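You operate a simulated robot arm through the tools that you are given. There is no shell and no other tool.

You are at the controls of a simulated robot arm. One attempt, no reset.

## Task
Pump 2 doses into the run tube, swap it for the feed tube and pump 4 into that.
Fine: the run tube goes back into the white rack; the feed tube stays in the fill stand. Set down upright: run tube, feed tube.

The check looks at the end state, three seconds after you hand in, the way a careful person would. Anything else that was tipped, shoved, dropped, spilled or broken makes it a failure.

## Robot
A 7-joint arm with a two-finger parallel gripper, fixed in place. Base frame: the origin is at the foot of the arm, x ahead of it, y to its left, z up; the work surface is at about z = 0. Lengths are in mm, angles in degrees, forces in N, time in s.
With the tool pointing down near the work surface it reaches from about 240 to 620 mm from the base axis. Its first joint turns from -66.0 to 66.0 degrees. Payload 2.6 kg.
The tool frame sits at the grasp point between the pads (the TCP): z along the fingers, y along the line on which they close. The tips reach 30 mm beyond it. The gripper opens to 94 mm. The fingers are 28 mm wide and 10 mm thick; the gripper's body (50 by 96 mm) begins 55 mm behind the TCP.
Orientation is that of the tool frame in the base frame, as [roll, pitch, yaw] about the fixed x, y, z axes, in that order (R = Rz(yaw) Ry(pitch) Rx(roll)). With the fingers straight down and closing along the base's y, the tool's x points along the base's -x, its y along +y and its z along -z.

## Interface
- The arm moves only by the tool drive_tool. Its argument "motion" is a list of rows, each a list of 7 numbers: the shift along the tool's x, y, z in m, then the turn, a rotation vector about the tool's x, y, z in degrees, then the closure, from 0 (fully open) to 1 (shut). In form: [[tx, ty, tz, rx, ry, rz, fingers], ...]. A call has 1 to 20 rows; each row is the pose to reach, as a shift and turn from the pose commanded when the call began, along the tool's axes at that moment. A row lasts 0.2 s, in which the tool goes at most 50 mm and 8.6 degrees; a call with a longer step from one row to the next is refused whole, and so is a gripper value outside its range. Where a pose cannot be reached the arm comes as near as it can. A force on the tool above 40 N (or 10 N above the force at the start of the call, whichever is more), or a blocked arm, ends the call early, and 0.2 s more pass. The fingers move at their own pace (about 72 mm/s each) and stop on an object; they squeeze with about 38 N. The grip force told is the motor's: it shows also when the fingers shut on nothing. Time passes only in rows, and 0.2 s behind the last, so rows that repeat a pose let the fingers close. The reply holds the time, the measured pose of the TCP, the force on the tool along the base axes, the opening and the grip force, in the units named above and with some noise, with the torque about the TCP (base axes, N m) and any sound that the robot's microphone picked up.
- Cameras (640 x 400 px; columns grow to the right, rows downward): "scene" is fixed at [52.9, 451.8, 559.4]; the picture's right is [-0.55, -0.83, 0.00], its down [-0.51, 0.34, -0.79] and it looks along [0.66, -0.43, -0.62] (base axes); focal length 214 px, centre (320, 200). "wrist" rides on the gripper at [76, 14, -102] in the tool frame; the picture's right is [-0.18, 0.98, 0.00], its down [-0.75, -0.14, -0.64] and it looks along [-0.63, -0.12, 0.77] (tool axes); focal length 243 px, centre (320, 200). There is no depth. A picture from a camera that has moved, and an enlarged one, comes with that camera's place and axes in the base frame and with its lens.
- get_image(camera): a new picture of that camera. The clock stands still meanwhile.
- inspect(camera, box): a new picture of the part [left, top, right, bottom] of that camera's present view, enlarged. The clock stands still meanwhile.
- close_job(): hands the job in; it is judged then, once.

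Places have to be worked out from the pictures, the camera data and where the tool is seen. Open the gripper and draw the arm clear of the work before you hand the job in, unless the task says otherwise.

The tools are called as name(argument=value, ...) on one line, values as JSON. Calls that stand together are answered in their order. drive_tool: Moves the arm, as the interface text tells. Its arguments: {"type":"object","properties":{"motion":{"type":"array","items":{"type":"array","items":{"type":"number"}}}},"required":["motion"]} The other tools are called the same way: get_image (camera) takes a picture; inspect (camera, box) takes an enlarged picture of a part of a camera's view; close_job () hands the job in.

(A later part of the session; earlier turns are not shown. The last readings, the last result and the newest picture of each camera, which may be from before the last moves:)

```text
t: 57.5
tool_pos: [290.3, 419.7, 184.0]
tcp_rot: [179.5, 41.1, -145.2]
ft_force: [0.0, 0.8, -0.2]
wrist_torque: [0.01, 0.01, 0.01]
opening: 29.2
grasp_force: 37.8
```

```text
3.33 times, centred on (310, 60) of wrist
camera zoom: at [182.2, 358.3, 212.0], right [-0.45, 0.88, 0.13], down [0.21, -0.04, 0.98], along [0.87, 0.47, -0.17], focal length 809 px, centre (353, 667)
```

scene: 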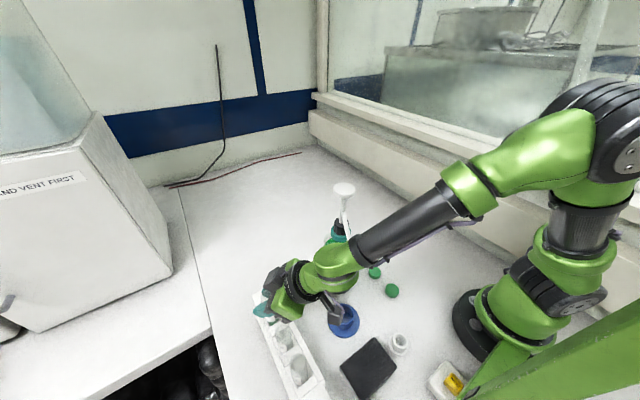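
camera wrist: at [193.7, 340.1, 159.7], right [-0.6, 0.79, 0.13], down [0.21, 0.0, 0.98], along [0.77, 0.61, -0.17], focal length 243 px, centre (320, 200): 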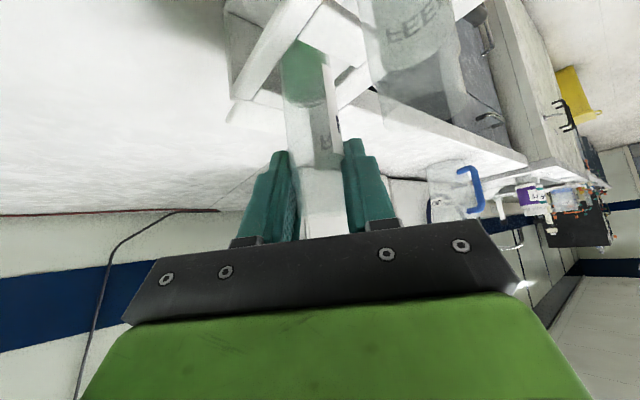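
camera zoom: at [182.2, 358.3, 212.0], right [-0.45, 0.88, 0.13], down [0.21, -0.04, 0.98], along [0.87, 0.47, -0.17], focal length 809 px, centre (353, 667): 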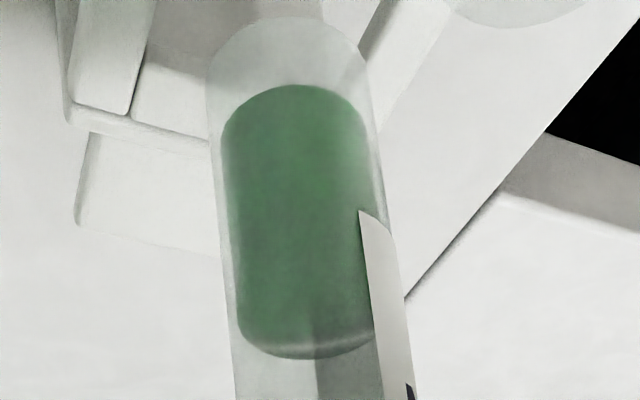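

Yaw is now −145° at (290.3, 419.7, 184), still aligned with the slot. I'll descend 52 mm into the slot and check the spout gap again.

drive_tool(motion=[[0.0039, 0, 0.0045, 0, 0, 0, 1], [0.0079, -0.0001, 0.009, 0, 0, 0, 1], [0.0118, -0.0001, 0.0136, 0, 0, 0, 1], [0.0158, -0.0002, 0.0181, 0, 0, 0, 1], [0.0197, -0.0002, 0.0226, 0, 0, 0, 1], [0.0237, -0.0002, 0.0271, 0, 0, 0, 1], [0.0276, -0.0003, 0.0317, 0, 0, 0, 1], [0.0315, -0.0003, 0.0362, 0, 0, 0, 1], [0.0342, -0.0003, 0.0392, 0, 0, 0, 1], [0.0342, -0.0003, 0.0392, 0, 0, 0, 1]])

inspect(camera="scene", box=[250, 180, 420, 330])

inspect(camera="wrist", box=[220, 0, 440, 150])

```text
t: 59.7
tool_pos: [291.2, 419.6, 131.5]
tcp_rot: [179.5, 41.0, -145.0]
ft_force: [-0.5, 1.3, -0.7]
wrist_torque: [-0.01, 0.03, 0.0]
opening: 29.2
grasp_force: 37.5
```

```text
2.67 times, centred on (335, 255) of scene
camera zoom: at [52.9, 451.8, 559.4], right [-0.55, -0.83, 0.0], down [-0.51, 0.34, -0.79], along [0.66, -0.43, -0.62], focal length 572 px, centre (280, 53)
```

zoom: 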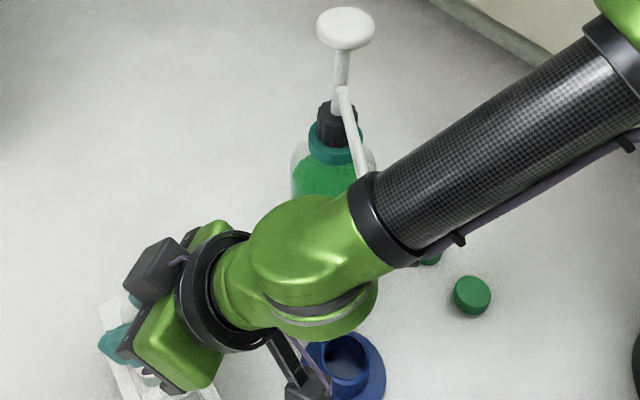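

```text
2.67 times, centred on (330, 75) of wrist
camera zoom: at [181.8, 358.4, 159.9], right [-0.45, 0.88, 0.13], down [0.21, -0.04, 0.98], along [0.87, 0.47, -0.17], focal length 647 px, centre (293, 533)
```

zoom: 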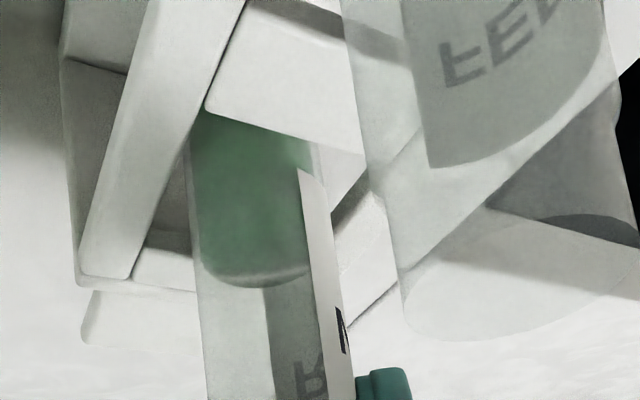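

The wrist is now well away from the spout (more than 25 mm). I'll lower another 14 mm, then creep to contact with the rack floor.

drive_tool(motion=[[0.0023, 0, 0.0026, 0, 0, 0, 1], [0.0046, 0, 0.0053, 0, 0, 0, 1], [0.0069, 0, 0.0079, 0, 0, 0, 1], [0.0092, -0.0001, 0.0106, 0, 0, 0, 1], [0.0092, -0.0001, 0.0106, 0, 0, 0, 1]])

inspect(camera="wrist", box=[220, 0, 440, 150])

inspect(camera="scene", box=[250, 250, 350, 345])

```text
t: 60.9
tool_pos: [291.3, 419.9, 117.6]
tcp_rot: [179.5, 41.0, -145.1]
ft_force: [-0.4, -0.4, -0.2]
wrist_torque: [-0.02, -0.03, 0.02]
opening: 29.3
grasp_force: 37.2
```

```text
2.67 times, centred on (330, 75) of wrist
camera zoom: at [182.2, 358.1, 146.1], right [-0.45, 0.88, 0.13], down [0.21, -0.03, 0.98], along [0.87, 0.47, -0.17], focal length 647 px, centre (293, 533)
```

zoom: 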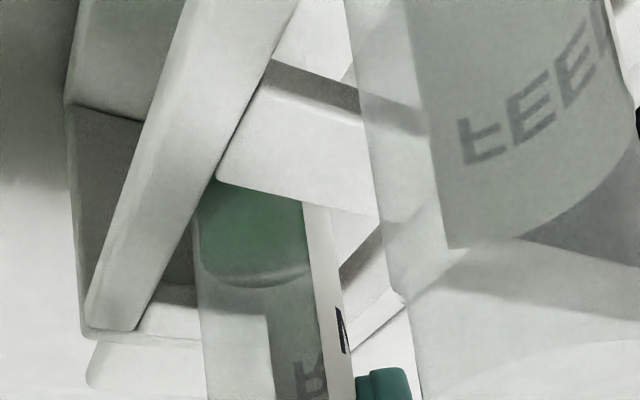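

```text
4.21 times, centred on (300, 298) of scene
camera zoom: at [52.9, 451.8, 559.4], right [-0.55, -0.83, 0.0], down [-0.51, 0.34, -0.79], along [0.66, -0.43, -0.62], focal length 903 px, centre (404, -210)
```

zoom: 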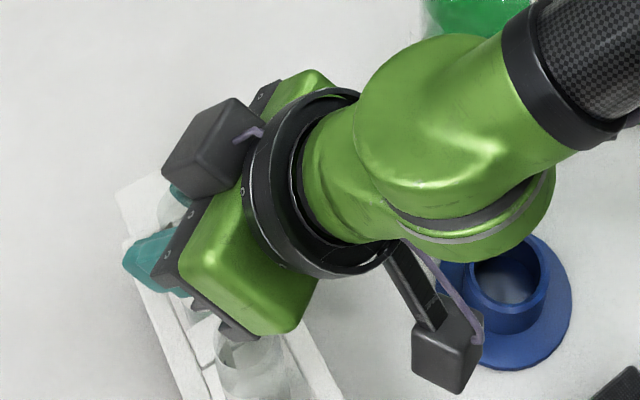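

Still no contact at z=117.6 and clearance to the feed tube is fine. I'll creep down 6 mm in 1.5 mm steps.

drive_tool(motion=[[0.001, 0, 0.0011, 0, 0, 0, 1], [0.002, 0, 0.0023, 0, 0, 0, 1], [0.003, 0, 0.0034, 0, 0, 0, 1], [0.0039, 0, 0.0045, 0, 0, 0, 1]])

```text
t: 61.9
tool_pos: [291.7, 418.7, 110.6]
tcp_rot: [179.5, 40.9, -145.1]
ft_force: [-0.4, -0.2, -0.2]
wrist_torque: [0.05, -0.02, -0.03]
opening: 29.0
grasp_force: 38.1
```

No contact yet at about 111. Continue down in 1 mm steps.

drive_tool(motion=[[0.0007, 0, 0.0008, 0, 0, 0, 1], [0.0013, 0, 0.0015, 0, 0, 0, 1], [0.002, 0, 0.0023, 0, 0, 0, 1], [0.0026, 0, 0.003, 0, 0, 0, 1]])

```text
t: 62.9
tool_pos: [291.0, 417.9, 107.3]
tcp_rot: [179.5, 40.9, -145.2]
ft_force: [0.5, 0.1, -0.5]
wrist_torque: [0.0, 0.03, 0.0]
opening: 29.3
grasp_force: 38.5
```

Still free at about 107.5. Three more millimetres down.

drive_tool(motion=[[0.0007, 0, 0.0008, 0, 0, 0, 1], [0.0013, 0, 0.0015, 0, 0, 0, 1], [0.002, 0, 0.0023, 0, 0, 0, 1], [0.002, 0, 0.0023, 0, 0, 0, 1]])

inspect(camera="wrist", box=[220, 0, 480, 200])

inspect(camera="scene", box=[255, 270, 325, 340])

```text
t: 63.9
tool_pos: [291.7, 418.6, 104.8]
tcp_rot: [179.5, 41.1, -145.2]
ft_force: [-0.6, -1.6, 10.8]
wrist_torque: [-0.13, 0.1, 0.02]
opening: 29.1
grasp_force: 38.1
```

```text
2.00 times, centred on (350, 100) of wrist
camera zoom: at [182.3, 358.5, 133.9], right [-0.45, 0.88, 0.13], down [0.2, -0.04, 0.98], along [0.87, 0.47, -0.16], focal length 485 px, centre (260, 400)
```

zoom: 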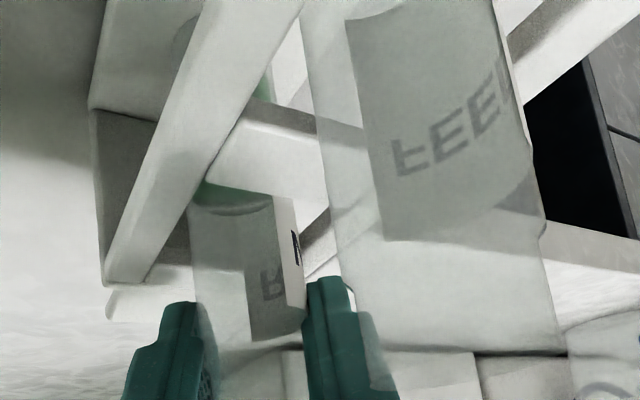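

```text
5.71 times, centred on (290, 305) of scene
camera zoom: at [52.9, 451.7, 559.4], right [-0.55, -0.83, 0.0], down [-0.51, 0.34, -0.79], along [0.66, -0.43, -0.62], focal length 1226 px, centre (491, -400)
```

zoom: 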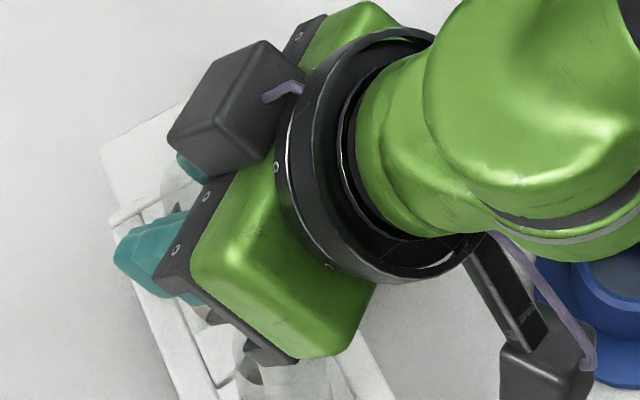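

The tube has touched the rack floor (10.8 N upward at TCP z≈105, rim level with the feed tube's). I'll ease up about 0.8 mm and open the fingers slowly to only about 36 mm, so they don't touch the neighbouring feed tube.

drive_tool(motion=[[-0.0003, 0, -0.0003, 0, 0, 0, 1], [-0.0005, 0, -0.0006, 0, 0, 0, 1], [-0.0005, 0, -0.0006, 0, 0, 0, 0.7], [-0.0005, 0, -0.0006, 0, 0, 0, 0.68], [-0.0005, 0, -0.0006, 0, 0, 0, 0.67], [-0.0005, 0, -0.0006, 0, 0, 0, 0.66], [-0.0005, 0, -0.0006, 0, 0, 0, 0.65], [-0.0005, 0, -0.0006, 0, 0, 0, 0.635], [-0.0005, 0, -0.0006, 0, 0, 0, 0.62], [-0.0005, 0, -0.0006, 0, 0, 0, 0.62]])

get_image(camera="wrist")

inspect(camera="wrist", box=[220, 0, 480, 250])

inspect(camera="scene", box=[255, 270, 325, 340])

```text
t: 66.1
tool_pos: [291.8, 418.8, 105.1]
tcp_rot: [179.4, 41.0, -145.1]
ft_force: [0.0, 0.5, 0.2]
wrist_torque: [-0.03, -0.03, 0.01]
opening: 35.8
grasp_force: 0.1
```

```text
taken
camera wrist: at [181.8, 358.2, 133.5], right [-0.45, 0.88, 0.13], down [0.21, -0.04, 0.98], along [0.87, 0.47, -0.17], focal length 243 px, centre (320, 200)
```

wrist: 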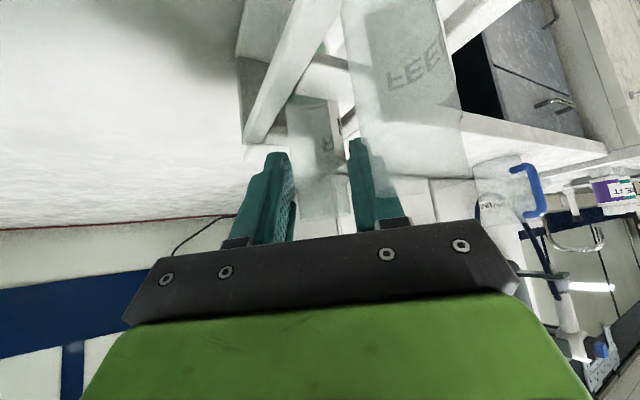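

```text
1.60 times, centred on (350, 125) of wrist
camera zoom: at [181.8, 358.2, 133.5], right [-0.45, 0.88, 0.13], down [0.21, -0.04, 0.98], along [0.87, 0.47, -0.17], focal length 388 px, centre (272, 320)
```

zoom: 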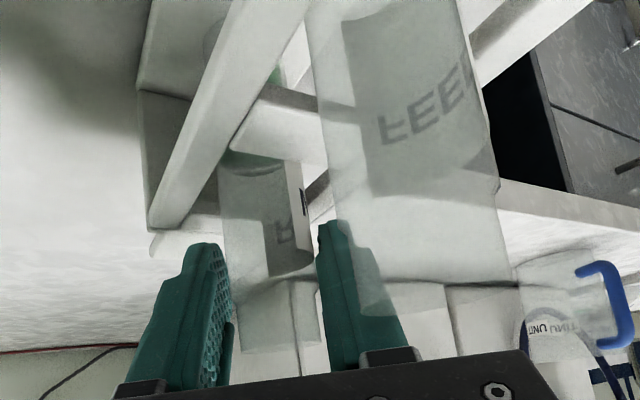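

```text
5.71 times, centred on (290, 305) of scene
camera zoom: at [52.9, 451.8, 559.4], right [-0.55, -0.83, 0.0], down [-0.51, 0.34, -0.79], along [0.66, -0.43, -0.62], focal length 1226 px, centre (491, -400)
```

zoom: 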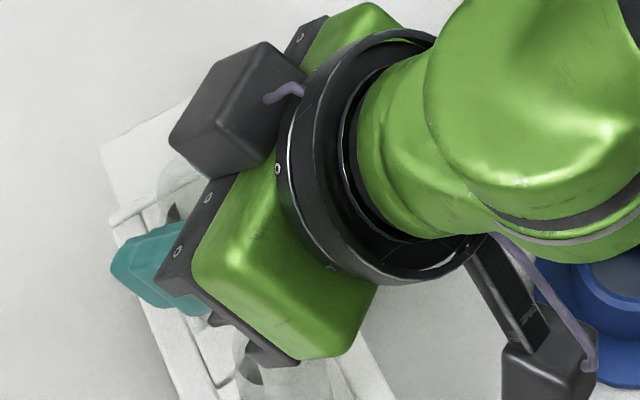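

The run tube is released and standing in the rack slot. I'll retreat straight back along the tool axis so the fingers slide clear of both tubes.

drive_tool(motion=[[0, 0, -0.004, 0, 0, 0, 0.62], [0, 0, -0.01, 0, 0, 0, 0.62], [0, 0, -0.018, 0, 0, 0, 0.62], [0, 0, -0.027, 0, 0, 0, 0.62], [0, 0, -0.036, 0, 0, 0, 0.62], [0, 0, -0.046, 0, 0, 0, 0.62], [0, 0, -0.056, 0, 0, 0, 0.62], [0, 0, -0.066, 0, 0, 0, 0.62], [0, 0, -0.066, 0, 0, 0, 0.62]])

get_image(camera="wrist")

inspect(camera="scene", box=[245, 270, 335, 360])

```text
t: 68.1
tool_pos: [255.7, 393.1, 155.8]
tcp_rot: [179.4, 40.9, -145.1]
ft_force: [-0.1, 0.2, 1.4]
wrist_torque: [0.04, 0.02, 0.03]
opening: 35.5
grasp_force: 0.1
```

```text
taken
camera wrist: at [146.4, 332.8, 183.6], right [-0.45, 0.88, 0.13], down [0.21, -0.03, 0.98], along [0.87, 0.47, -0.17], focal length 243 px, centre (320, 200)
```

wrist: 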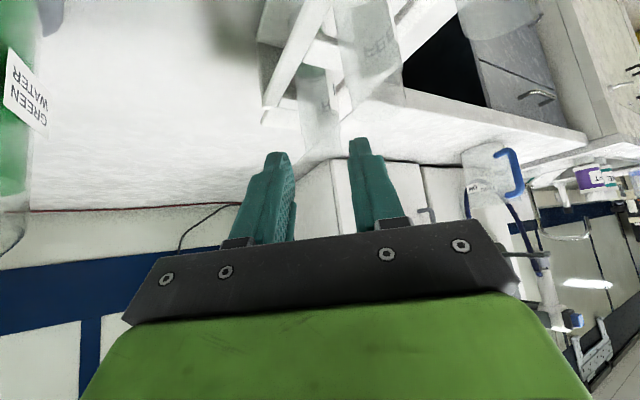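

```text
4.44 times, centred on (290, 315) of scene
camera zoom: at [52.9, 451.8, 559.4], right [-0.55, -0.83, 0.0], down [-0.51, 0.34, -0.79], along [0.66, -0.43, -0.62], focal length 953 px, centre (453, -311)
```

zoom: 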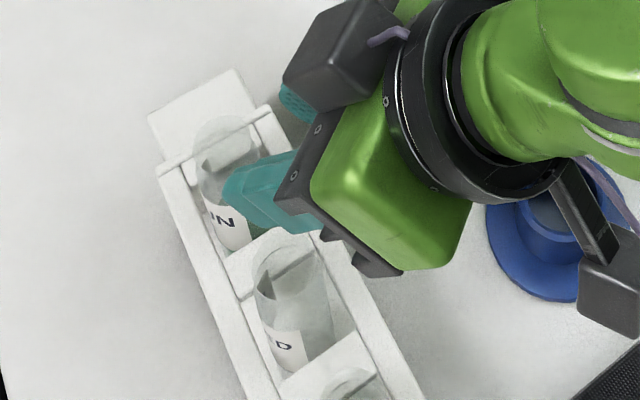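

The run tube stands upright in the rack with its label facing out. Now for the feed tube at about (231, 420): I'll back off further and yaw to −124° so the wrist stays clear of the spout and the CHECK tube, opening the fingers to 44 mm.

drive_tool(motion=[[0, 0, -0.018, 0, 0, 0, 0.62], [0, 0, -0.036, 0, 0, 0, 0.62], [0.008, 0.004, -0.041, -2.75, 0, -3.18, 0.55], [0.016, 0.0075, -0.045, -5.5, 0, -6.36, 0.532], [0.024, 0.011, -0.048, -8.26, 0, -9.54, 0.532], [0.0328, 0.015, -0.0538, -11, 0, -12.7, 0.532], [0.0328, 0.015, -0.0538, -13.76, 0, -15.9, 0.532], [0.0328, 0.015, -0.0538, -13.76, 0, -15.9, 0.532]])

get_image(camera="wrist")

get_image(camera="scene")

inspect(camera="scene", box=[250, 280, 340, 370])

```text
t: 69.9
tool_pos: [198.4, 371.5, 174.3]
tcp_rot: [179.6, 41.1, -124.0]
ft_force: [0.0, -0.2, 0.5]
wrist_torque: [0.01, 0.0, -0.04]
opening: 44.1
grasp_force: 0.1
```

```text
taken
camera wrist: at [117.8, 274.9, 202.1], right [-0.74, 0.66, 0.13], down [0.2, 0.04, 0.98], along [0.64, 0.75, -0.16], focal length 243 px, centre (320, 200)
```

wrist: 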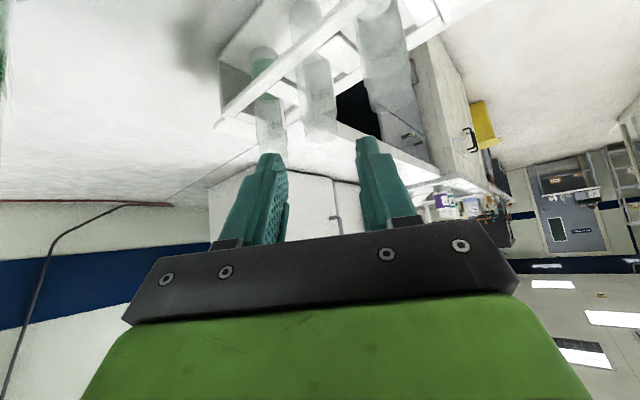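

```text
taken
```

scene: 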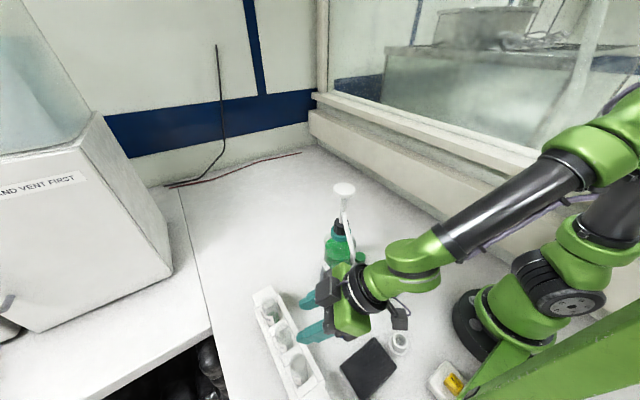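

```text
4.44 times, centred on (295, 325) of scene
camera zoom: at [52.9, 451.8, 559.4], right [-0.55, -0.83, 0.0], down [-0.51, 0.34, -0.79], along [0.66, -0.43, -0.62], focal length 953 px, centre (431, -356)
```

zoom: 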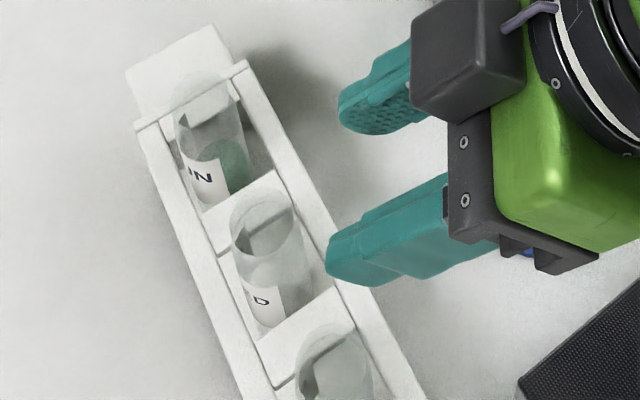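

All is well: RUN is in the first slot, FEED in the middle. Zooming the wrist camera on the feed tube to triangulate it relative to the gripper.

inspect(camera="wrist", box=[240, 0, 400, 150])

```text
2.67 times, centred on (320, 75) of wrist
camera zoom: at [117.8, 274.9, 202.1], right [-0.74, 0.66, 0.13], down [0.2, 0.04, 0.98], along [0.64, 0.75, -0.16], focal length 647 px, centre (320, 533)
```

zoom: 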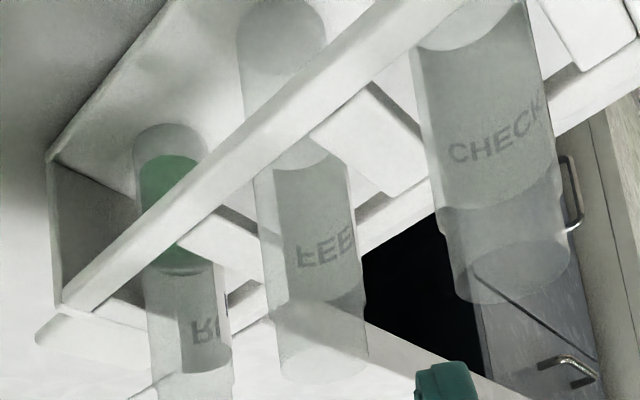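

The feed tube axis is at about (233.7, 421.4), tool offset y=−1.4 mm and upright. I'll shift −1.4 mm, advance 50 mm and re-check.

drive_tool(motion=[[0, -0.0007, 0.01, 0, 0, 0, 0.532], [0, -0.0014, 0.02, 0, 0, 0, 0.532], [0, -0.0014, 0.03, 0, 0, 0, 0.532], [0, -0.0014, 0.04, 0, 0, 0, 0.532], [0, -0.0014, 0.05, 0, 0, 0, 0.532], [0, -0.0014, 0.05, 0, 0, 0, 0.532]])

inspect(camera="wrist", box=[230, 0, 420, 200])

inspect(camera="scene", box=[250, 280, 340, 370])

```text
t: 71.3
tool_pos: [218.8, 397.6, 136.8]
tcp_rot: [179.6, 41.1, -124.0]
ft_force: [0.6, 0.7, 0.2]
wrist_torque: [-0.02, -0.01, -0.04]
opening: 43.9
grasp_force: 0.0
```

```text
2.00 times, centred on (325, 100) of wrist
camera zoom: at [137.9, 302.1, 164.8], right [-0.74, 0.66, 0.13], down [0.2, 0.04, 0.98], along [0.64, 0.75, -0.16], focal length 485 px, centre (310, 400)
```

zoom: 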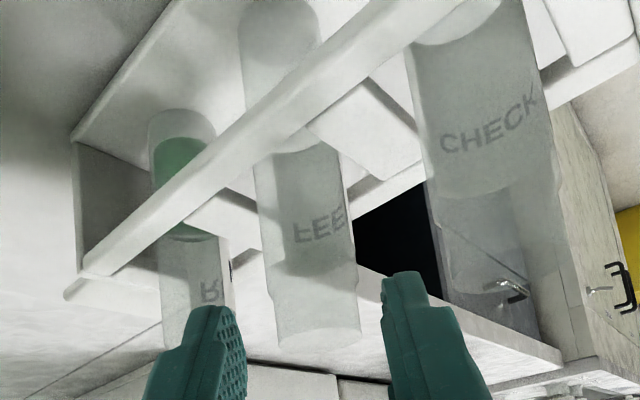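

```text
4.44 times, centred on (295, 325) of scene
camera zoom: at [52.9, 451.8, 559.4], right [-0.55, -0.83, 0.0], down [-0.51, 0.34, -0.79], along [0.66, -0.43, -0.62], focal length 953 px, centre (431, -356)
```

zoom: 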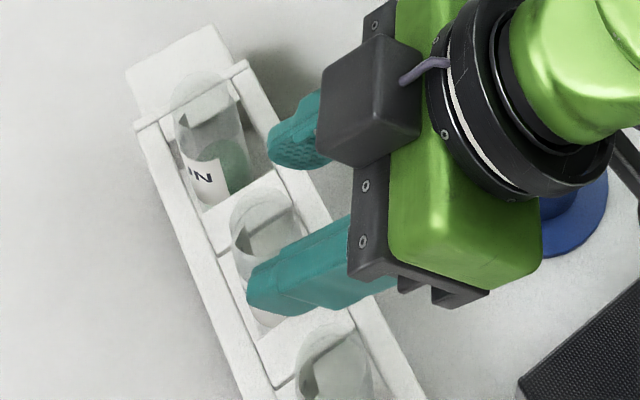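

The tube is within about 1 mm of centre between the fingers. I'll advance the remaining 43 mm, with +0.8 mm lateral correction, so the TCP is on the tube axis about 14 mm below the rim.

drive_tool(motion=[[0, 0.0004, 0.009, 0, 0, 0, 0.532], [0, 0.0008, 0.018, 0, 0, 0, 0.532], [0, 0.0008, 0.027, 0, 0, 0, 0.532], [0.0002, 0.0008, 0.035, 0, 0, 0, 0.532], [0.0002, 0.0008, 0.043, 0, 0, 0, 0.532], [0.0002, 0.0008, 0.043, 0, 0, 0, 0.532]])

get_image(camera="wrist")

inspect(camera="wrist", box=[250, 110, 410, 250])

inspect(camera="scene", box=[250, 270, 340, 360])

```text
t: 72.7
tool_pos: [232.4, 422.0, 104.2]
tcp_rot: [179.7, 41.1, -123.9]
ft_force: [-0.2, -1.1, 0.2]
wrist_torque: [0.01, -0.02, 0.0]
opening: 43.8
grasp_force: 0.0
```

```text
taken
camera wrist: at [152.2, 325.7, 132.1], right [-0.74, 0.66, 0.13], down [0.2, 0.04, 0.98], along [0.64, 0.75, -0.16], focal length 243 px, centre (320, 200)
```

wrist: 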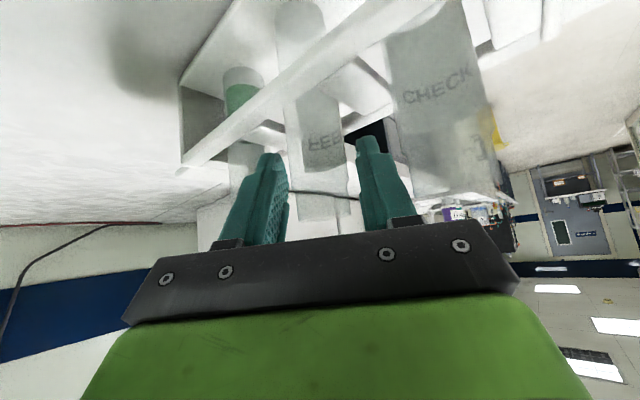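

```text
2.86 times, centred on (330, 180) of wrist
camera zoom: at [152.2, 325.7, 132.1], right [-0.74, 0.66, 0.13], down [0.2, 0.04, 0.98], along [0.64, 0.75, -0.16], focal length 693 px, centre (291, 257)
```

zoom: 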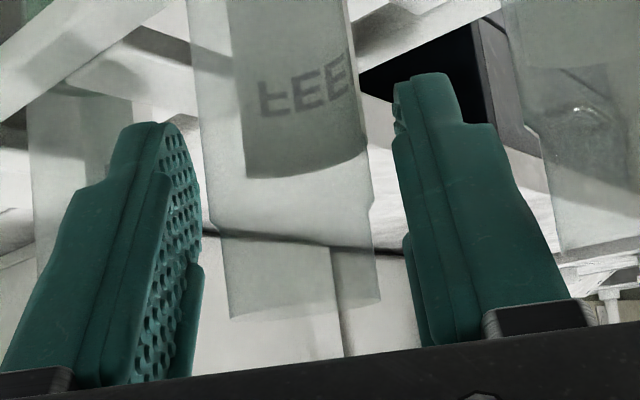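

```text
4.44 times, centred on (295, 315) of scene
camera zoom: at [52.9, 451.8, 559.4], right [-0.55, -0.83, 0.0], down [-0.51, 0.34, -0.79], along [0.66, -0.43, -0.62], focal length 953 px, centre (431, -311)
```

zoom: 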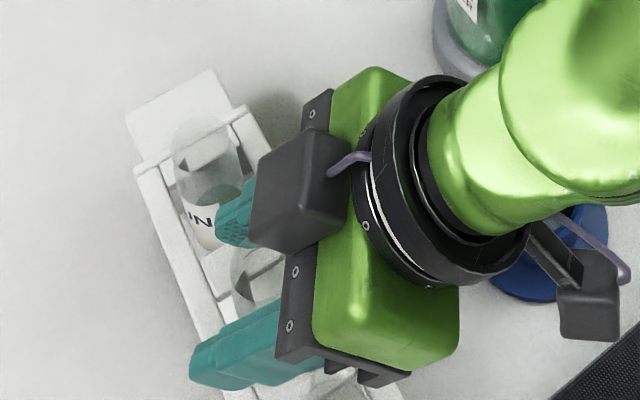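

Centred to about 0.3 mm at (232.4, 422, 104.2), no contact forces. Closing gently on the feed tube.

drive_tool(motion=[[0, 0, 0, 0, 0, 0, 0.58], [0, 0, 0, 0, 0, 0, 0.62], [0, 0, 0, 0, 0, 0, 0.645], [0, 0, 0, 0, 0, 0, 0.66], [0, 0, 0, 0, 0, 0, 0.675], [0, 0, 0, 0, 0, 0, 0.69], [0, 0, 0, 0, 0, 0, 0.705], [0, 0, 0, 0, 0, 0, 0.72], [0, 0, 0, 0, 0, 0, 0.75], [0, 0, 0, 0, 0, 0, 0.8], [0, 0, 0, 0, 0, 0, 0.9], [0, 0, 0, 0, 0, 0, 1], [0, 0, 0, 0, 0, 0, 1]])

inspect(camera="wrist", box=[230, 0, 420, 240])

```text
t: 75.5
tool_pos: [232.7, 422.2, 103.0]
tcp_rot: [179.6, 41.0, -124.1]
ft_force: [-0.3, -0.1, -0.9]
wrist_torque: [-0.04, -0.03, -0.02]
opening: 29.4
grasp_force: 37.7
```

```text
1.67 times, centred on (325, 120) of wrist
camera zoom: at [152.2, 325.5, 132.1], right [-0.74, 0.66, 0.13], down [0.2, 0.04, 0.98], along [0.64, 0.75, -0.16], focal length 404 px, centre (312, 333)
```

zoom: 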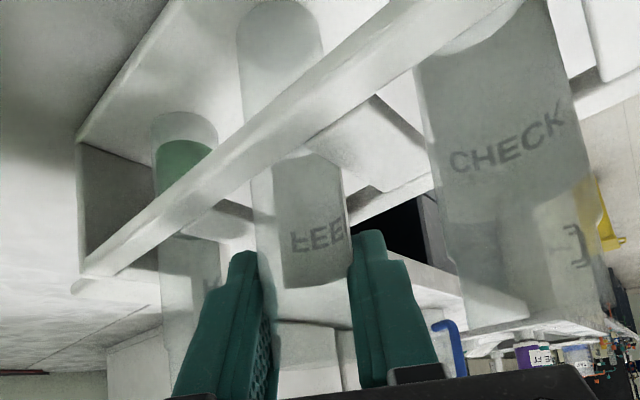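

Gripped at 29.4 mm, 37.7 N. I'll lift the feed tube straight up out of the rack, slowly at first.

drive_tool(motion=[[-0.0026, 0, -0.003, 0, 0, 0, 1], [-0.0066, 0, -0.0075, 0, 0, 0, 1], [-0.0118, 0.0001, -0.0136, 0, 0, 0, 1], [-0.0184, 0.0001, -0.0211, 0, 0, 0, 1], [-0.0262, 0.0002, -0.0302, 0, 0, 0, 1], [-0.0354, 0.0003, -0.0408, 0, 0, 0, 1], [-0.0459, 0.0003, -0.0528, 0, 0, 0, 1], [-0.0577, 0.0004, -0.0664, 0, 0, 0, 1], [-0.0689, 0.0005, -0.0792, 0, 0, 0, 1], [-0.0787, 0.0006, -0.0906, 0, 0, 0, 1], [-0.0787, 0.0006, -0.0906, 0, 0, 0, 1]])

get_image(camera="wrist")

get_image(camera="scene")

```text
t: 77.9
tool_pos: [231.4, 420.6, 224.4]
tcp_rot: [179.7, 41.1, -123.9]
ft_force: [-0.2, -0.6, -0.4]
wrist_torque: [0.0, 0.01, 0.0]
opening: 29.7
grasp_force: 38.1
```

```text
taken
camera wrist: at [151.9, 324.9, 252.6], right [-0.74, 0.66, 0.13], down [0.2, 0.04, 0.98], along [0.64, 0.75, -0.16], focal length 243 px, centre (320, 200)
```

wrist: 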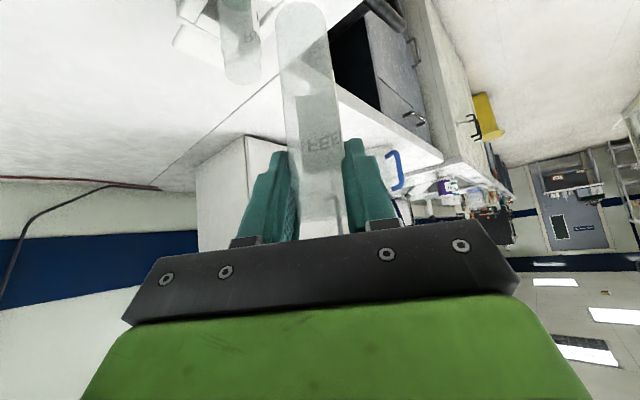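

```text
taken
```

scene: 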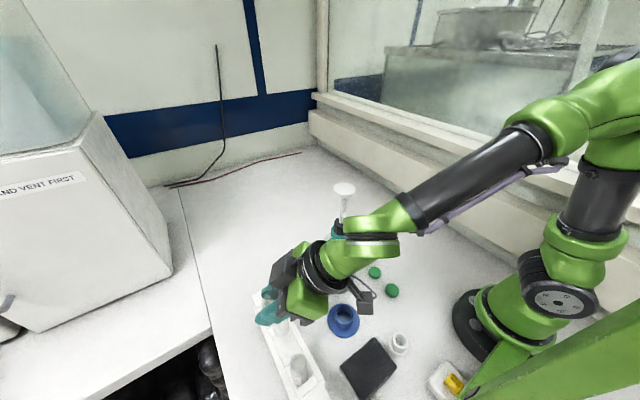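

The feed tube is up and clear. I'll rise to about z=375 for the high transfer path.

drive_tool(motion=[[-0.0107, -0.0013, -0.0155, 0, 0, 0, 1], [-0.0215, -0.0026, -0.031, 0, 0, 0, 1], [-0.0322, -0.0039, -0.0465, 0, 0, 0, 1], [-0.043, -0.0053, -0.0621, 0, 0, 0, 1], [-0.0537, -0.0066, -0.0776, 0, 0, 0, 1], [-0.0644, -0.0079, -0.0931, 0, 0, 0, 1], [-0.0752, -0.0092, -0.1086, 0, 0, 0, 1], [-0.0859, -0.0105, -0.1241, 0, 0, 0, 1], [-0.0859, -0.0105, -0.1241, 0, 0, 0, 1]])

```text
t: 79.9
tool_pos: [232.4, 401.2, 375.3]
tcp_rot: [179.6, 41.0, -123.9]
ft_force: [0.5, 0.2, -0.2]
wrist_torque: [-0.02, 0.01, -0.01]
opening: 29.5
grasp_force: 37.7
```

Moving across at height to about (205, 330, 395), yawing back toward −136°.

drive_tool(motion=[[0.0085, -0.0035, -0.0127, 1.57, 0, 1.81, 1], [0.0171, -0.0069, -0.0254, 3.15, 0, 3.62, 1], [0.0256, -0.0104, -0.0382, 4.72, 0, 5.44, 1], [0.0342, -0.0138, -0.0509, 6.3, 0, 7.25, 1], [0.0427, -0.0173, -0.0636, 7.87, 0, 9.06, 1], [0.0427, -0.0173, -0.0636, 7.87, 0, 9.06, 1]])

```text
t: 81.3
tool_pos: [205.4, 330.3, 394.1]
tcp_rot: [179.6, 41.0, -136.1]
ft_force: [0.2, 0.6, 0.0]
wrist_torque: [0.01, 0.05, -0.03]
opening: 29.8
grasp_force: 38.5
```

Continuing to about (172, 268, 385) with yaw −148°.

drive_tool(motion=[[0.0114, -0.0044, -0.0073, 1.57, 0, 1.81, 1], [0.0228, -0.0087, -0.0145, 3.15, 0, 3.62, 1], [0.0341, -0.0131, -0.0218, 4.72, 0, 5.44, 1], [0.0455, -0.0174, -0.029, 6.3, 0, 7.25, 1], [0.0569, -0.0218, -0.0363, 7.87, 0, 9.06, 1], [0.0569, -0.0218, -0.0363, 7.87, 0, 9.06, 1]])

```text
t: 82.7
tool_pos: [173.2, 268.5, 384.2]
tcp_rot: [179.6, 41.0, -148.2]
ft_force: [-0.1, -0.1, -0.4]
wrist_torque: [-0.03, 0.02, 0.01]
opening: 29.3
grasp_force: 37.9
```

I'll shift a little further from the spout, to about (158, 258), while descending to z=330, so the fingers keep a good distance from it.

drive_tool(motion=[[0.0068, -0.0003, -0.006, 0, 0, 0, 1], [0.0136, -0.0006, -0.0119, 0, 0, 0, 1], [0.0254, -0.0006, 0.0017, 0, 0, 0, 1], [0.0372, -0.0006, 0.0153, 0, 0, 0, 1], [0.049, -0.0006, 0.0289, 0, 0, 0, 1], [0.049, -0.0006, 0.0289, 0, 0, 0, 1]])

```text
t: 84.1
tool_pos: [158.9, 258.4, 329.2]
tcp_rot: [179.6, 41.0, -148.0]
ft_force: [0.0, 1.1, 0.0]
wrist_torque: [0.03, 0.0, -0.03]
opening: 29.3
grasp_force: 38.1
```

On track. Descending straight down 60 mm.

drive_tool(motion=[[0.0098, -0.0001, 0.0113, 0, 0, 0, 1], [0.0197, -0.0001, 0.0226, 0, 0, 0, 1], [0.0295, -0.0002, 0.034, 0, 0, 0, 1], [0.0394, -0.0003, 0.0453, 0, 0, 0, 1], [0.0394, -0.0003, 0.0453, 0, 0, 0, 1]])

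get_image(camera="scene")

get_image(camera="wrist")

```text
t: 85.3
tool_pos: [158.2, 257.6, 268.8]
tcp_rot: [179.6, 40.8, -148.1]
ft_force: [-0.1, 0.9, -0.6]
wrist_torque: [0.0, 0.0, 0.0]
opening: 28.9
grasp_force: 37.8
```

```text
taken
```

scene: 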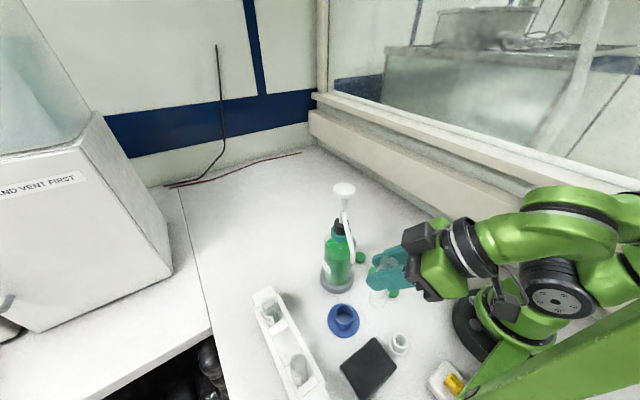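

```text
taken
camera wrist: at [45.6, 203.1, 297.5], right [-0.41, 0.91, 0.13], down [0.2, -0.04, 0.98], along [0.89, 0.42, -0.17], focal length 243 px, centre (320, 200)
```

wrist: 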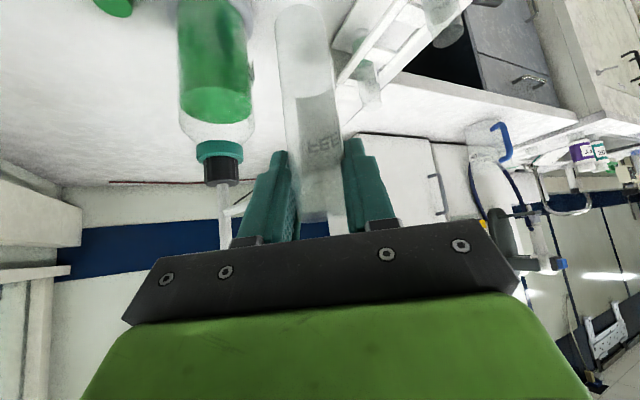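

All following. Descending another 35 mm to check reach at lower heights.

drive_tool(motion=[[0.0079, 0, 0.0091, 0, 0, 0, 1], [0.0157, -0.0001, 0.0181, 0, 0, 0, 1], [0.023, -0.0002, 0.0264, 0, 0, 0, 1], [0.023, -0.0002, 0.0264, 0, 0, 0, 1]])

```text
t: 86.3
tool_pos: [156.6, 258.6, 234.1]
tcp_rot: [179.6, 40.8, -148.1]
ft_force: [0.4, 0.2, 0.4]
wrist_torque: [0.02, -0.01, 0.0]
opening: 29.6
grasp_force: 38.3
```

Still in reach at z=234. Another 34 mm down to z≈200.

drive_tool(motion=[[0.0079, 0, 0.0091, 0, 0, 0, 1], [0.0157, -0.0001, 0.0181, 0, 0, 0, 1], [0.0223, -0.0002, 0.0257, 0, 0, 0, 1], [0.0223, -0.0002, 0.0257, 0, 0, 0, 1]])

get_image(camera="wrist")

inspect(camera="wrist", box=[230, 0, 420, 150])

inspect(camera="scene", box=[310, 220, 450, 340])

```text
t: 87.3
tool_pos: [158.2, 258.2, 201.1]
tcp_rot: [179.5, 40.9, -148.2]
ft_force: [-0.1, 0.0, -0.2]
wrist_torque: [-0.03, 0.01, -0.03]
opening: 29.2
grasp_force: 38.0
```

```text
taken
camera wrist: at [44.9, 203.2, 229.3], right [-0.41, 0.91, 0.13], down [0.2, -0.05, 0.98], along [0.89, 0.42, -0.17], focal length 243 px, centre (320, 200)
```

wrist: 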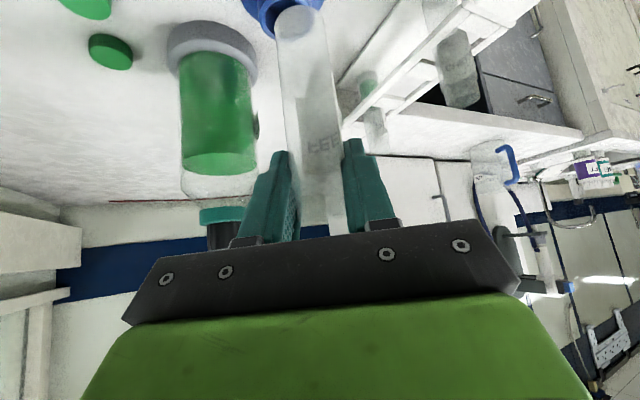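

```text
2.67 times, centred on (325, 75) of wrist
camera zoom: at [44.9, 203.2, 229.3], right [-0.41, 0.91, 0.13], down [0.2, -0.05, 0.98], along [0.89, 0.42, -0.17], focal length 647 px, centre (307, 533)
```

zoom: 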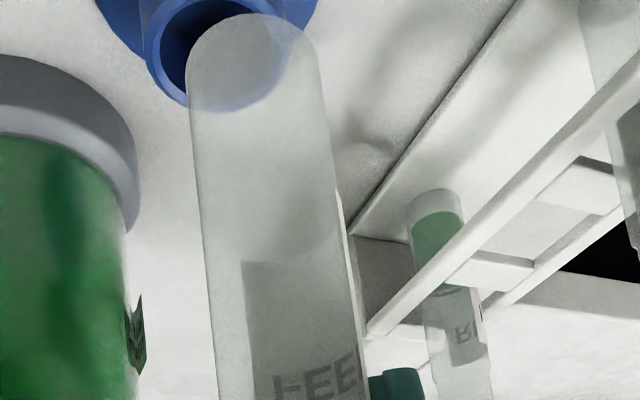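

```text
3.33 times, centred on (380, 280) of scene
camera zoom: at [52.9, 451.8, 559.4], right [-0.55, -0.83, 0.0], down [-0.51, 0.34, -0.79], along [0.66, -0.43, -0.62], focal length 715 px, centre (120, -67)
```

zoom: 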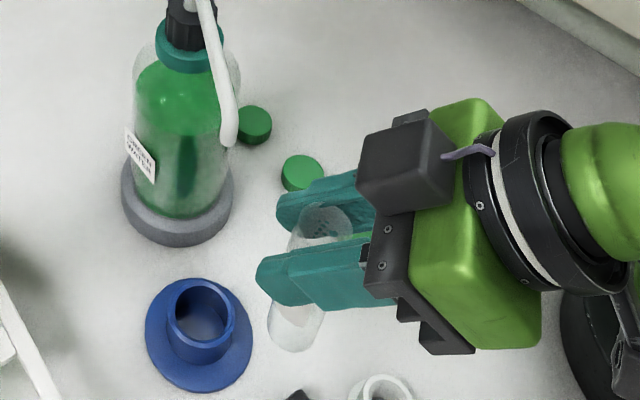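

The feed tube is vertical beside the stand. I'll line up so the tool axis points at the known collision-free pose over the cup (216.4, 274, 140.7 at yaw −150.8°), starting from about (171, 248.5, 201).

drive_tool(motion=[[-0.0014, -0.005, 0.0012, 0.57, 0, 0.66, 1], [-0.0029, -0.0099, 0.0023, 1.13, 0, 1.31, 1], [-0.0043, -0.0149, 0.0035, 1.7, 0, 1.97, 1], [-0.0043, -0.0149, 0.0035, 1.7, 0, 1.97, 1]])

inspect(camera="wrist", box=[230, 0, 420, 150])

```text
t: 88.3
tool_pos: [170.5, 249.7, 201.7]
tcp_rot: [179.6, 40.9, -150.7]
ft_force: [-1.0, -0.5, 0.7]
wrist_torque: [-0.04, 0.02, -0.02]
opening: 29.2
grasp_force: 37.8
```

```text
2.67 times, centred on (325, 75) of wrist
camera zoom: at [55.5, 198.7, 229.6], right [-0.36, 0.92, 0.13], down [0.2, -0.05, 0.98], along [0.91, 0.38, -0.17], focal length 647 px, centre (307, 533)
```

zoom: 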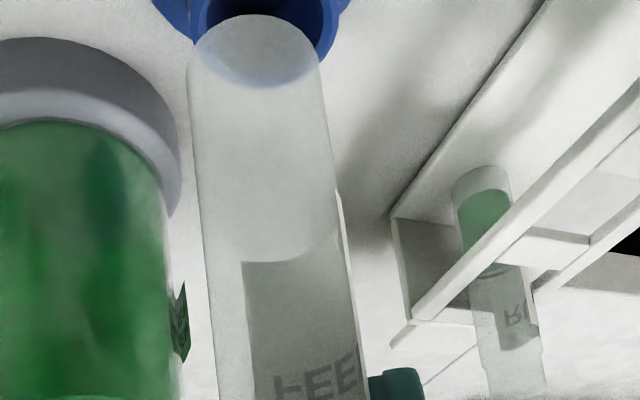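

Well aligned: the needed motion is 81 mm along the tool axis with −0.7 mm sideways. I'll advance 55 mm first.

drive_tool(motion=[[0, -0.0001, 0.01, 0, 0, 0, 1], [0, -0.0002, 0.022, 0, 0, 0, 1], [0, -0.0003, 0.034, 0, 0, 0, 1], [0, -0.0004, 0.045, 0, 0, 0, 1], [0, -0.0005, 0.055, 0, 0, 0, 1], [0, -0.0005, 0.055, 0, 0, 0, 1]])

inspect(camera="wrist", box=[230, 0, 420, 150])

inspect(camera="scene", box=[320, 230, 400, 340])

```text
t: 89.7
tool_pos: [201.7, 266.5, 159.2]
tcp_rot: [179.6, 40.8, -150.6]
ft_force: [-0.2, 0.5, -0.3]
wrist_torque: [-0.01, 0.01, 0.03]
opening: 29.3
grasp_force: 38.1
```

```text
2.67 times, centred on (325, 75) of wrist
camera zoom: at [87.3, 216.2, 187.8], right [-0.36, 0.92, 0.13], down [0.2, -0.05, 0.98], along [0.91, 0.38, -0.17], focal length 647 px, centre (307, 533)
```

zoom: 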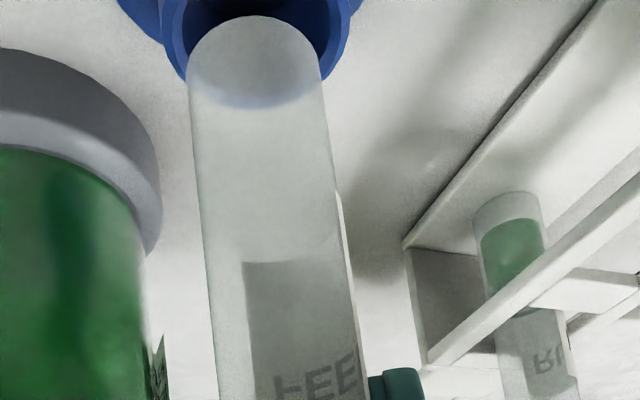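

```text
3.64 times, centred on (360, 285) of scene
camera zoom: at [52.9, 451.8, 559.4], right [-0.55, -0.83, 0.0], down [-0.51, 0.34, -0.79], along [0.66, -0.43, -0.62], focal length 780 px, centre (174, -109)
```

zoom: 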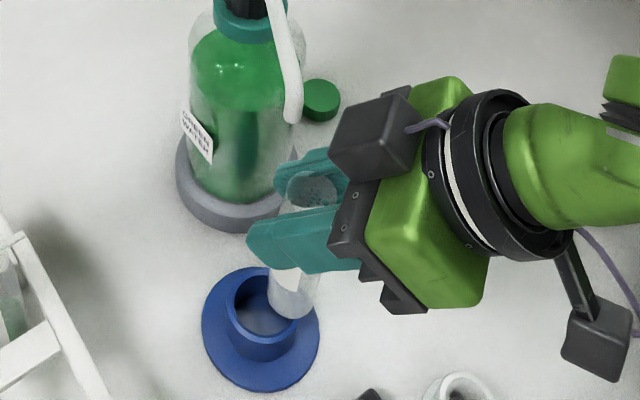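

Approaching nicely. Advancing the final 25.5 mm in small steps to sit right above the cup.

drive_tool(motion=[[0, 0, 0.005, 0, 0, 0, 1], [0, 0, 0.01, 0, 0, 0, 1], [0.0001, 0, 0.015, 0, 0, 0, 1], [0.0002, -0.0001, 0.02, 0, 0, 0, 1], [0.0002, -0.0001, 0.0255, 0, 0, 0, 1], [0.0002, -0.0001, 0.0255, 0, 0, 0, 1]])

inspect(camera="wrist", box=[240, 0, 400, 220])

inspect(camera="scene", box=[320, 230, 400, 340])

inspect(camera="scene", box=[335, 235, 395, 285])

```text
t: 91.1
tool_pos: [216.3, 274.8, 140.7]
tcp_rot: [179.4, 41.0, -150.7]
ft_force: [-0.3, 0.8, 0.7]
wrist_torque: [0.05, 0.01, 0.0]
opening: 28.8
grasp_force: 37.6
```

```text
1.82 times, centred on (320, 110) of wrist
camera zoom: at [101.6, 224.2, 168.5], right [-0.36, 0.92, 0.13], down [0.2, -0.05, 0.98], along [0.91, 0.38, -0.17], focal length 441 px, centre (320, 364)
```

zoom: 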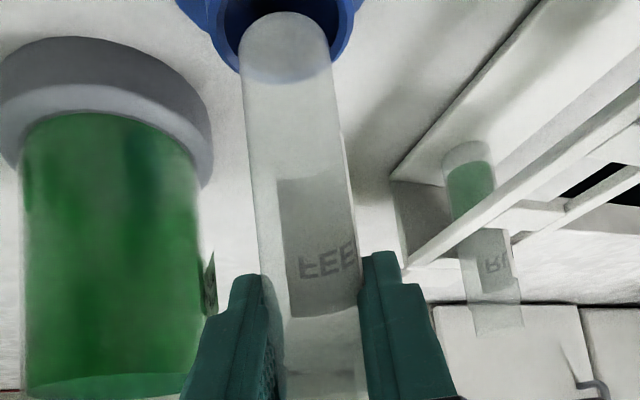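

```text
3.64 times, centred on (360, 285) of scene
camera zoom: at [52.9, 451.8, 559.4], right [-0.55, -0.83, 0.0], down [-0.51, 0.34, -0.79], along [0.66, -0.43, -0.62], focal length 780 px, centre (174, -109)
```

zoom: 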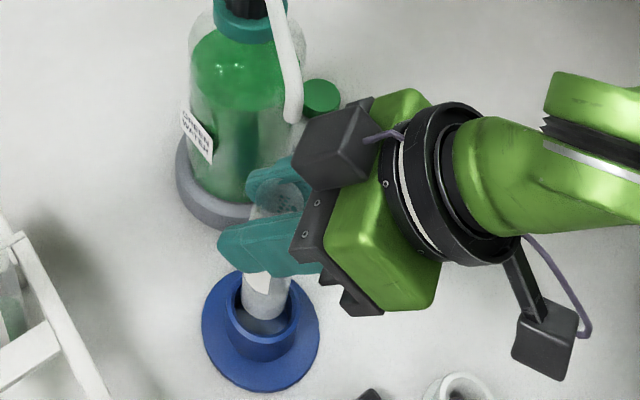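

```text
8.00 times, centred on (365, 260) of scene
camera zoom: at [52.9, 451.8, 559.4], right [-0.55, -0.83, 0.0], down [-0.51, 0.34, -0.79], along [0.66, -0.43, -0.62], focal length 1716 px, centre (-40, -280)
```

zoom: 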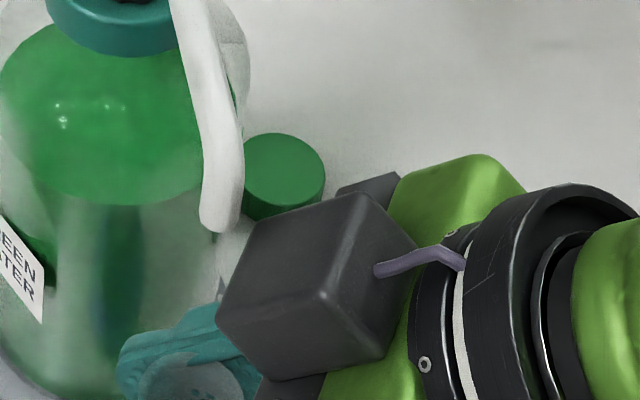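

The pose matches the earlier free one and the tube is right over the cup. Lowering 24 mm straight down.

drive_tool(motion=[[0.0026, 0, 0.003, 0, 0, 0, 1], [0.0052, 0, 0.006, 0, 0, 0, 1], [0.0079, 0, 0.0091, 0, 0, 0, 1], [0.0105, 0, 0.0121, 0, 0, 0, 1], [0.0131, -0.0001, 0.0151, 0, 0, 0, 1], [0.0157, -0.0001, 0.0181, 0, 0, 0, 1], [0.0157, -0.0001, 0.0181, 0, 0, 0, 1]])

inspect(camera="wrist", box=[240, 0, 400, 220])

inspect(camera="scene", box=[320, 230, 400, 340])

```text
t: 92.7
tool_pos: [215.9, 275.2, 115.9]
tcp_rot: [179.6, 40.9, -150.7]
ft_force: [0.2, 0.5, -1.0]
wrist_torque: [-0.02, 0.0, 0.03]
opening: 29.0
grasp_force: 38.4
```

```text
1.82 times, centred on (320, 110) of wrist
camera zoom: at [101.6, 224.1, 144.3], right [-0.36, 0.92, 0.13], down [0.2, -0.05, 0.98], along [0.91, 0.38, -0.17], focal length 441 px, centre (320, 364)
```

zoom: 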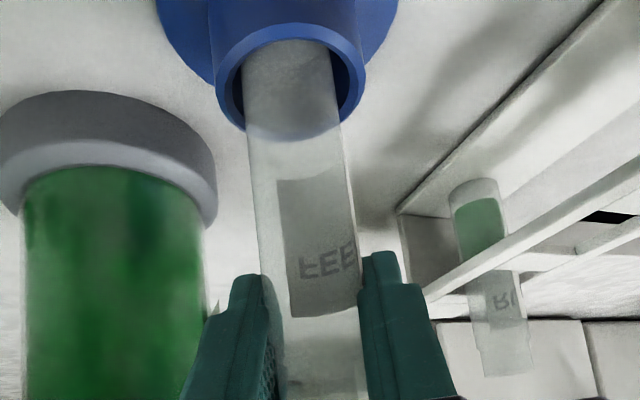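

```text
3.64 times, centred on (360, 285) of scene
camera zoom: at [52.9, 451.8, 559.4], right [-0.55, -0.83, 0.0], down [-0.51, 0.34, -0.79], along [0.66, -0.43, -0.62], focal length 780 px, centre (174, -109)
```

zoom: 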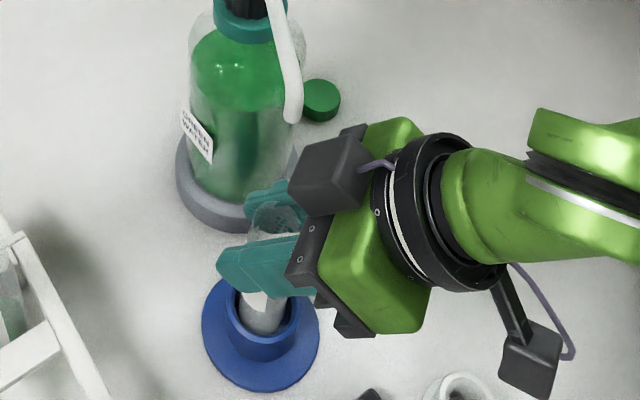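

The tube is inside the cup with no force. Creeping down 6 mm.

drive_tool(motion=[[0.001, 0, 0.0011, 0, 0, 0, 1], [0.002, 0, 0.0023, 0, 0, 0, 1], [0.003, 0, 0.0034, 0, 0, 0, 1], [0.0039, 0, 0.0045, 0, 0, 0, 1], [0.0039, 0, 0.0045, 0, 0, 0, 1]])

```text
t: 93.9
tool_pos: [216.2, 273.7, 109.6]
tcp_rot: [179.6, 40.9, -150.7]
ft_force: [0.6, -0.6, -0.4]
wrist_torque: [0.01, -0.01, 0.0]
opening: 29.2
grasp_force: 38.5
```

No contact yet at about 110. Creeping 2 mm further in 1 mm steps.

drive_tool(motion=[[0.0007, 0, 0.0008, 0, 0, 0, 1], [0.0013, 0, 0.0015, 0, 0, 0, 1], [0.0013, 0, 0.0015, 0, 0, 0, 1]])

```text
t: 94.7
tool_pos: [215.8, 275.8, 106.9]
tcp_rot: [179.6, 41.0, -150.6]
ft_force: [-0.1, -0.4, 1.1]
wrist_torque: [-0.01, 0.0, -0.01]
opening: 28.9
grasp_force: 38.5
```

Force 1.1 N, possibly first contact. One more millimetre.

drive_tool(motion=[[0.0004, 0, 0.0004, 0, 0, 0, 1], [0.0007, 0, 0.0008, 0, 0, 0, 1], [0.0007, 0, 0.0008, 0, 0, 0, 1]])

```text
t: 95.5
tool_pos: [217.0, 274.2, 107.0]
tcp_rot: [179.5, 40.9, -150.7]
ft_force: [-0.5, -1.3, 9.9]
wrist_torque: [-0.14, 0.2, 0.0]
opening: 28.8
grasp_force: 38.0
```

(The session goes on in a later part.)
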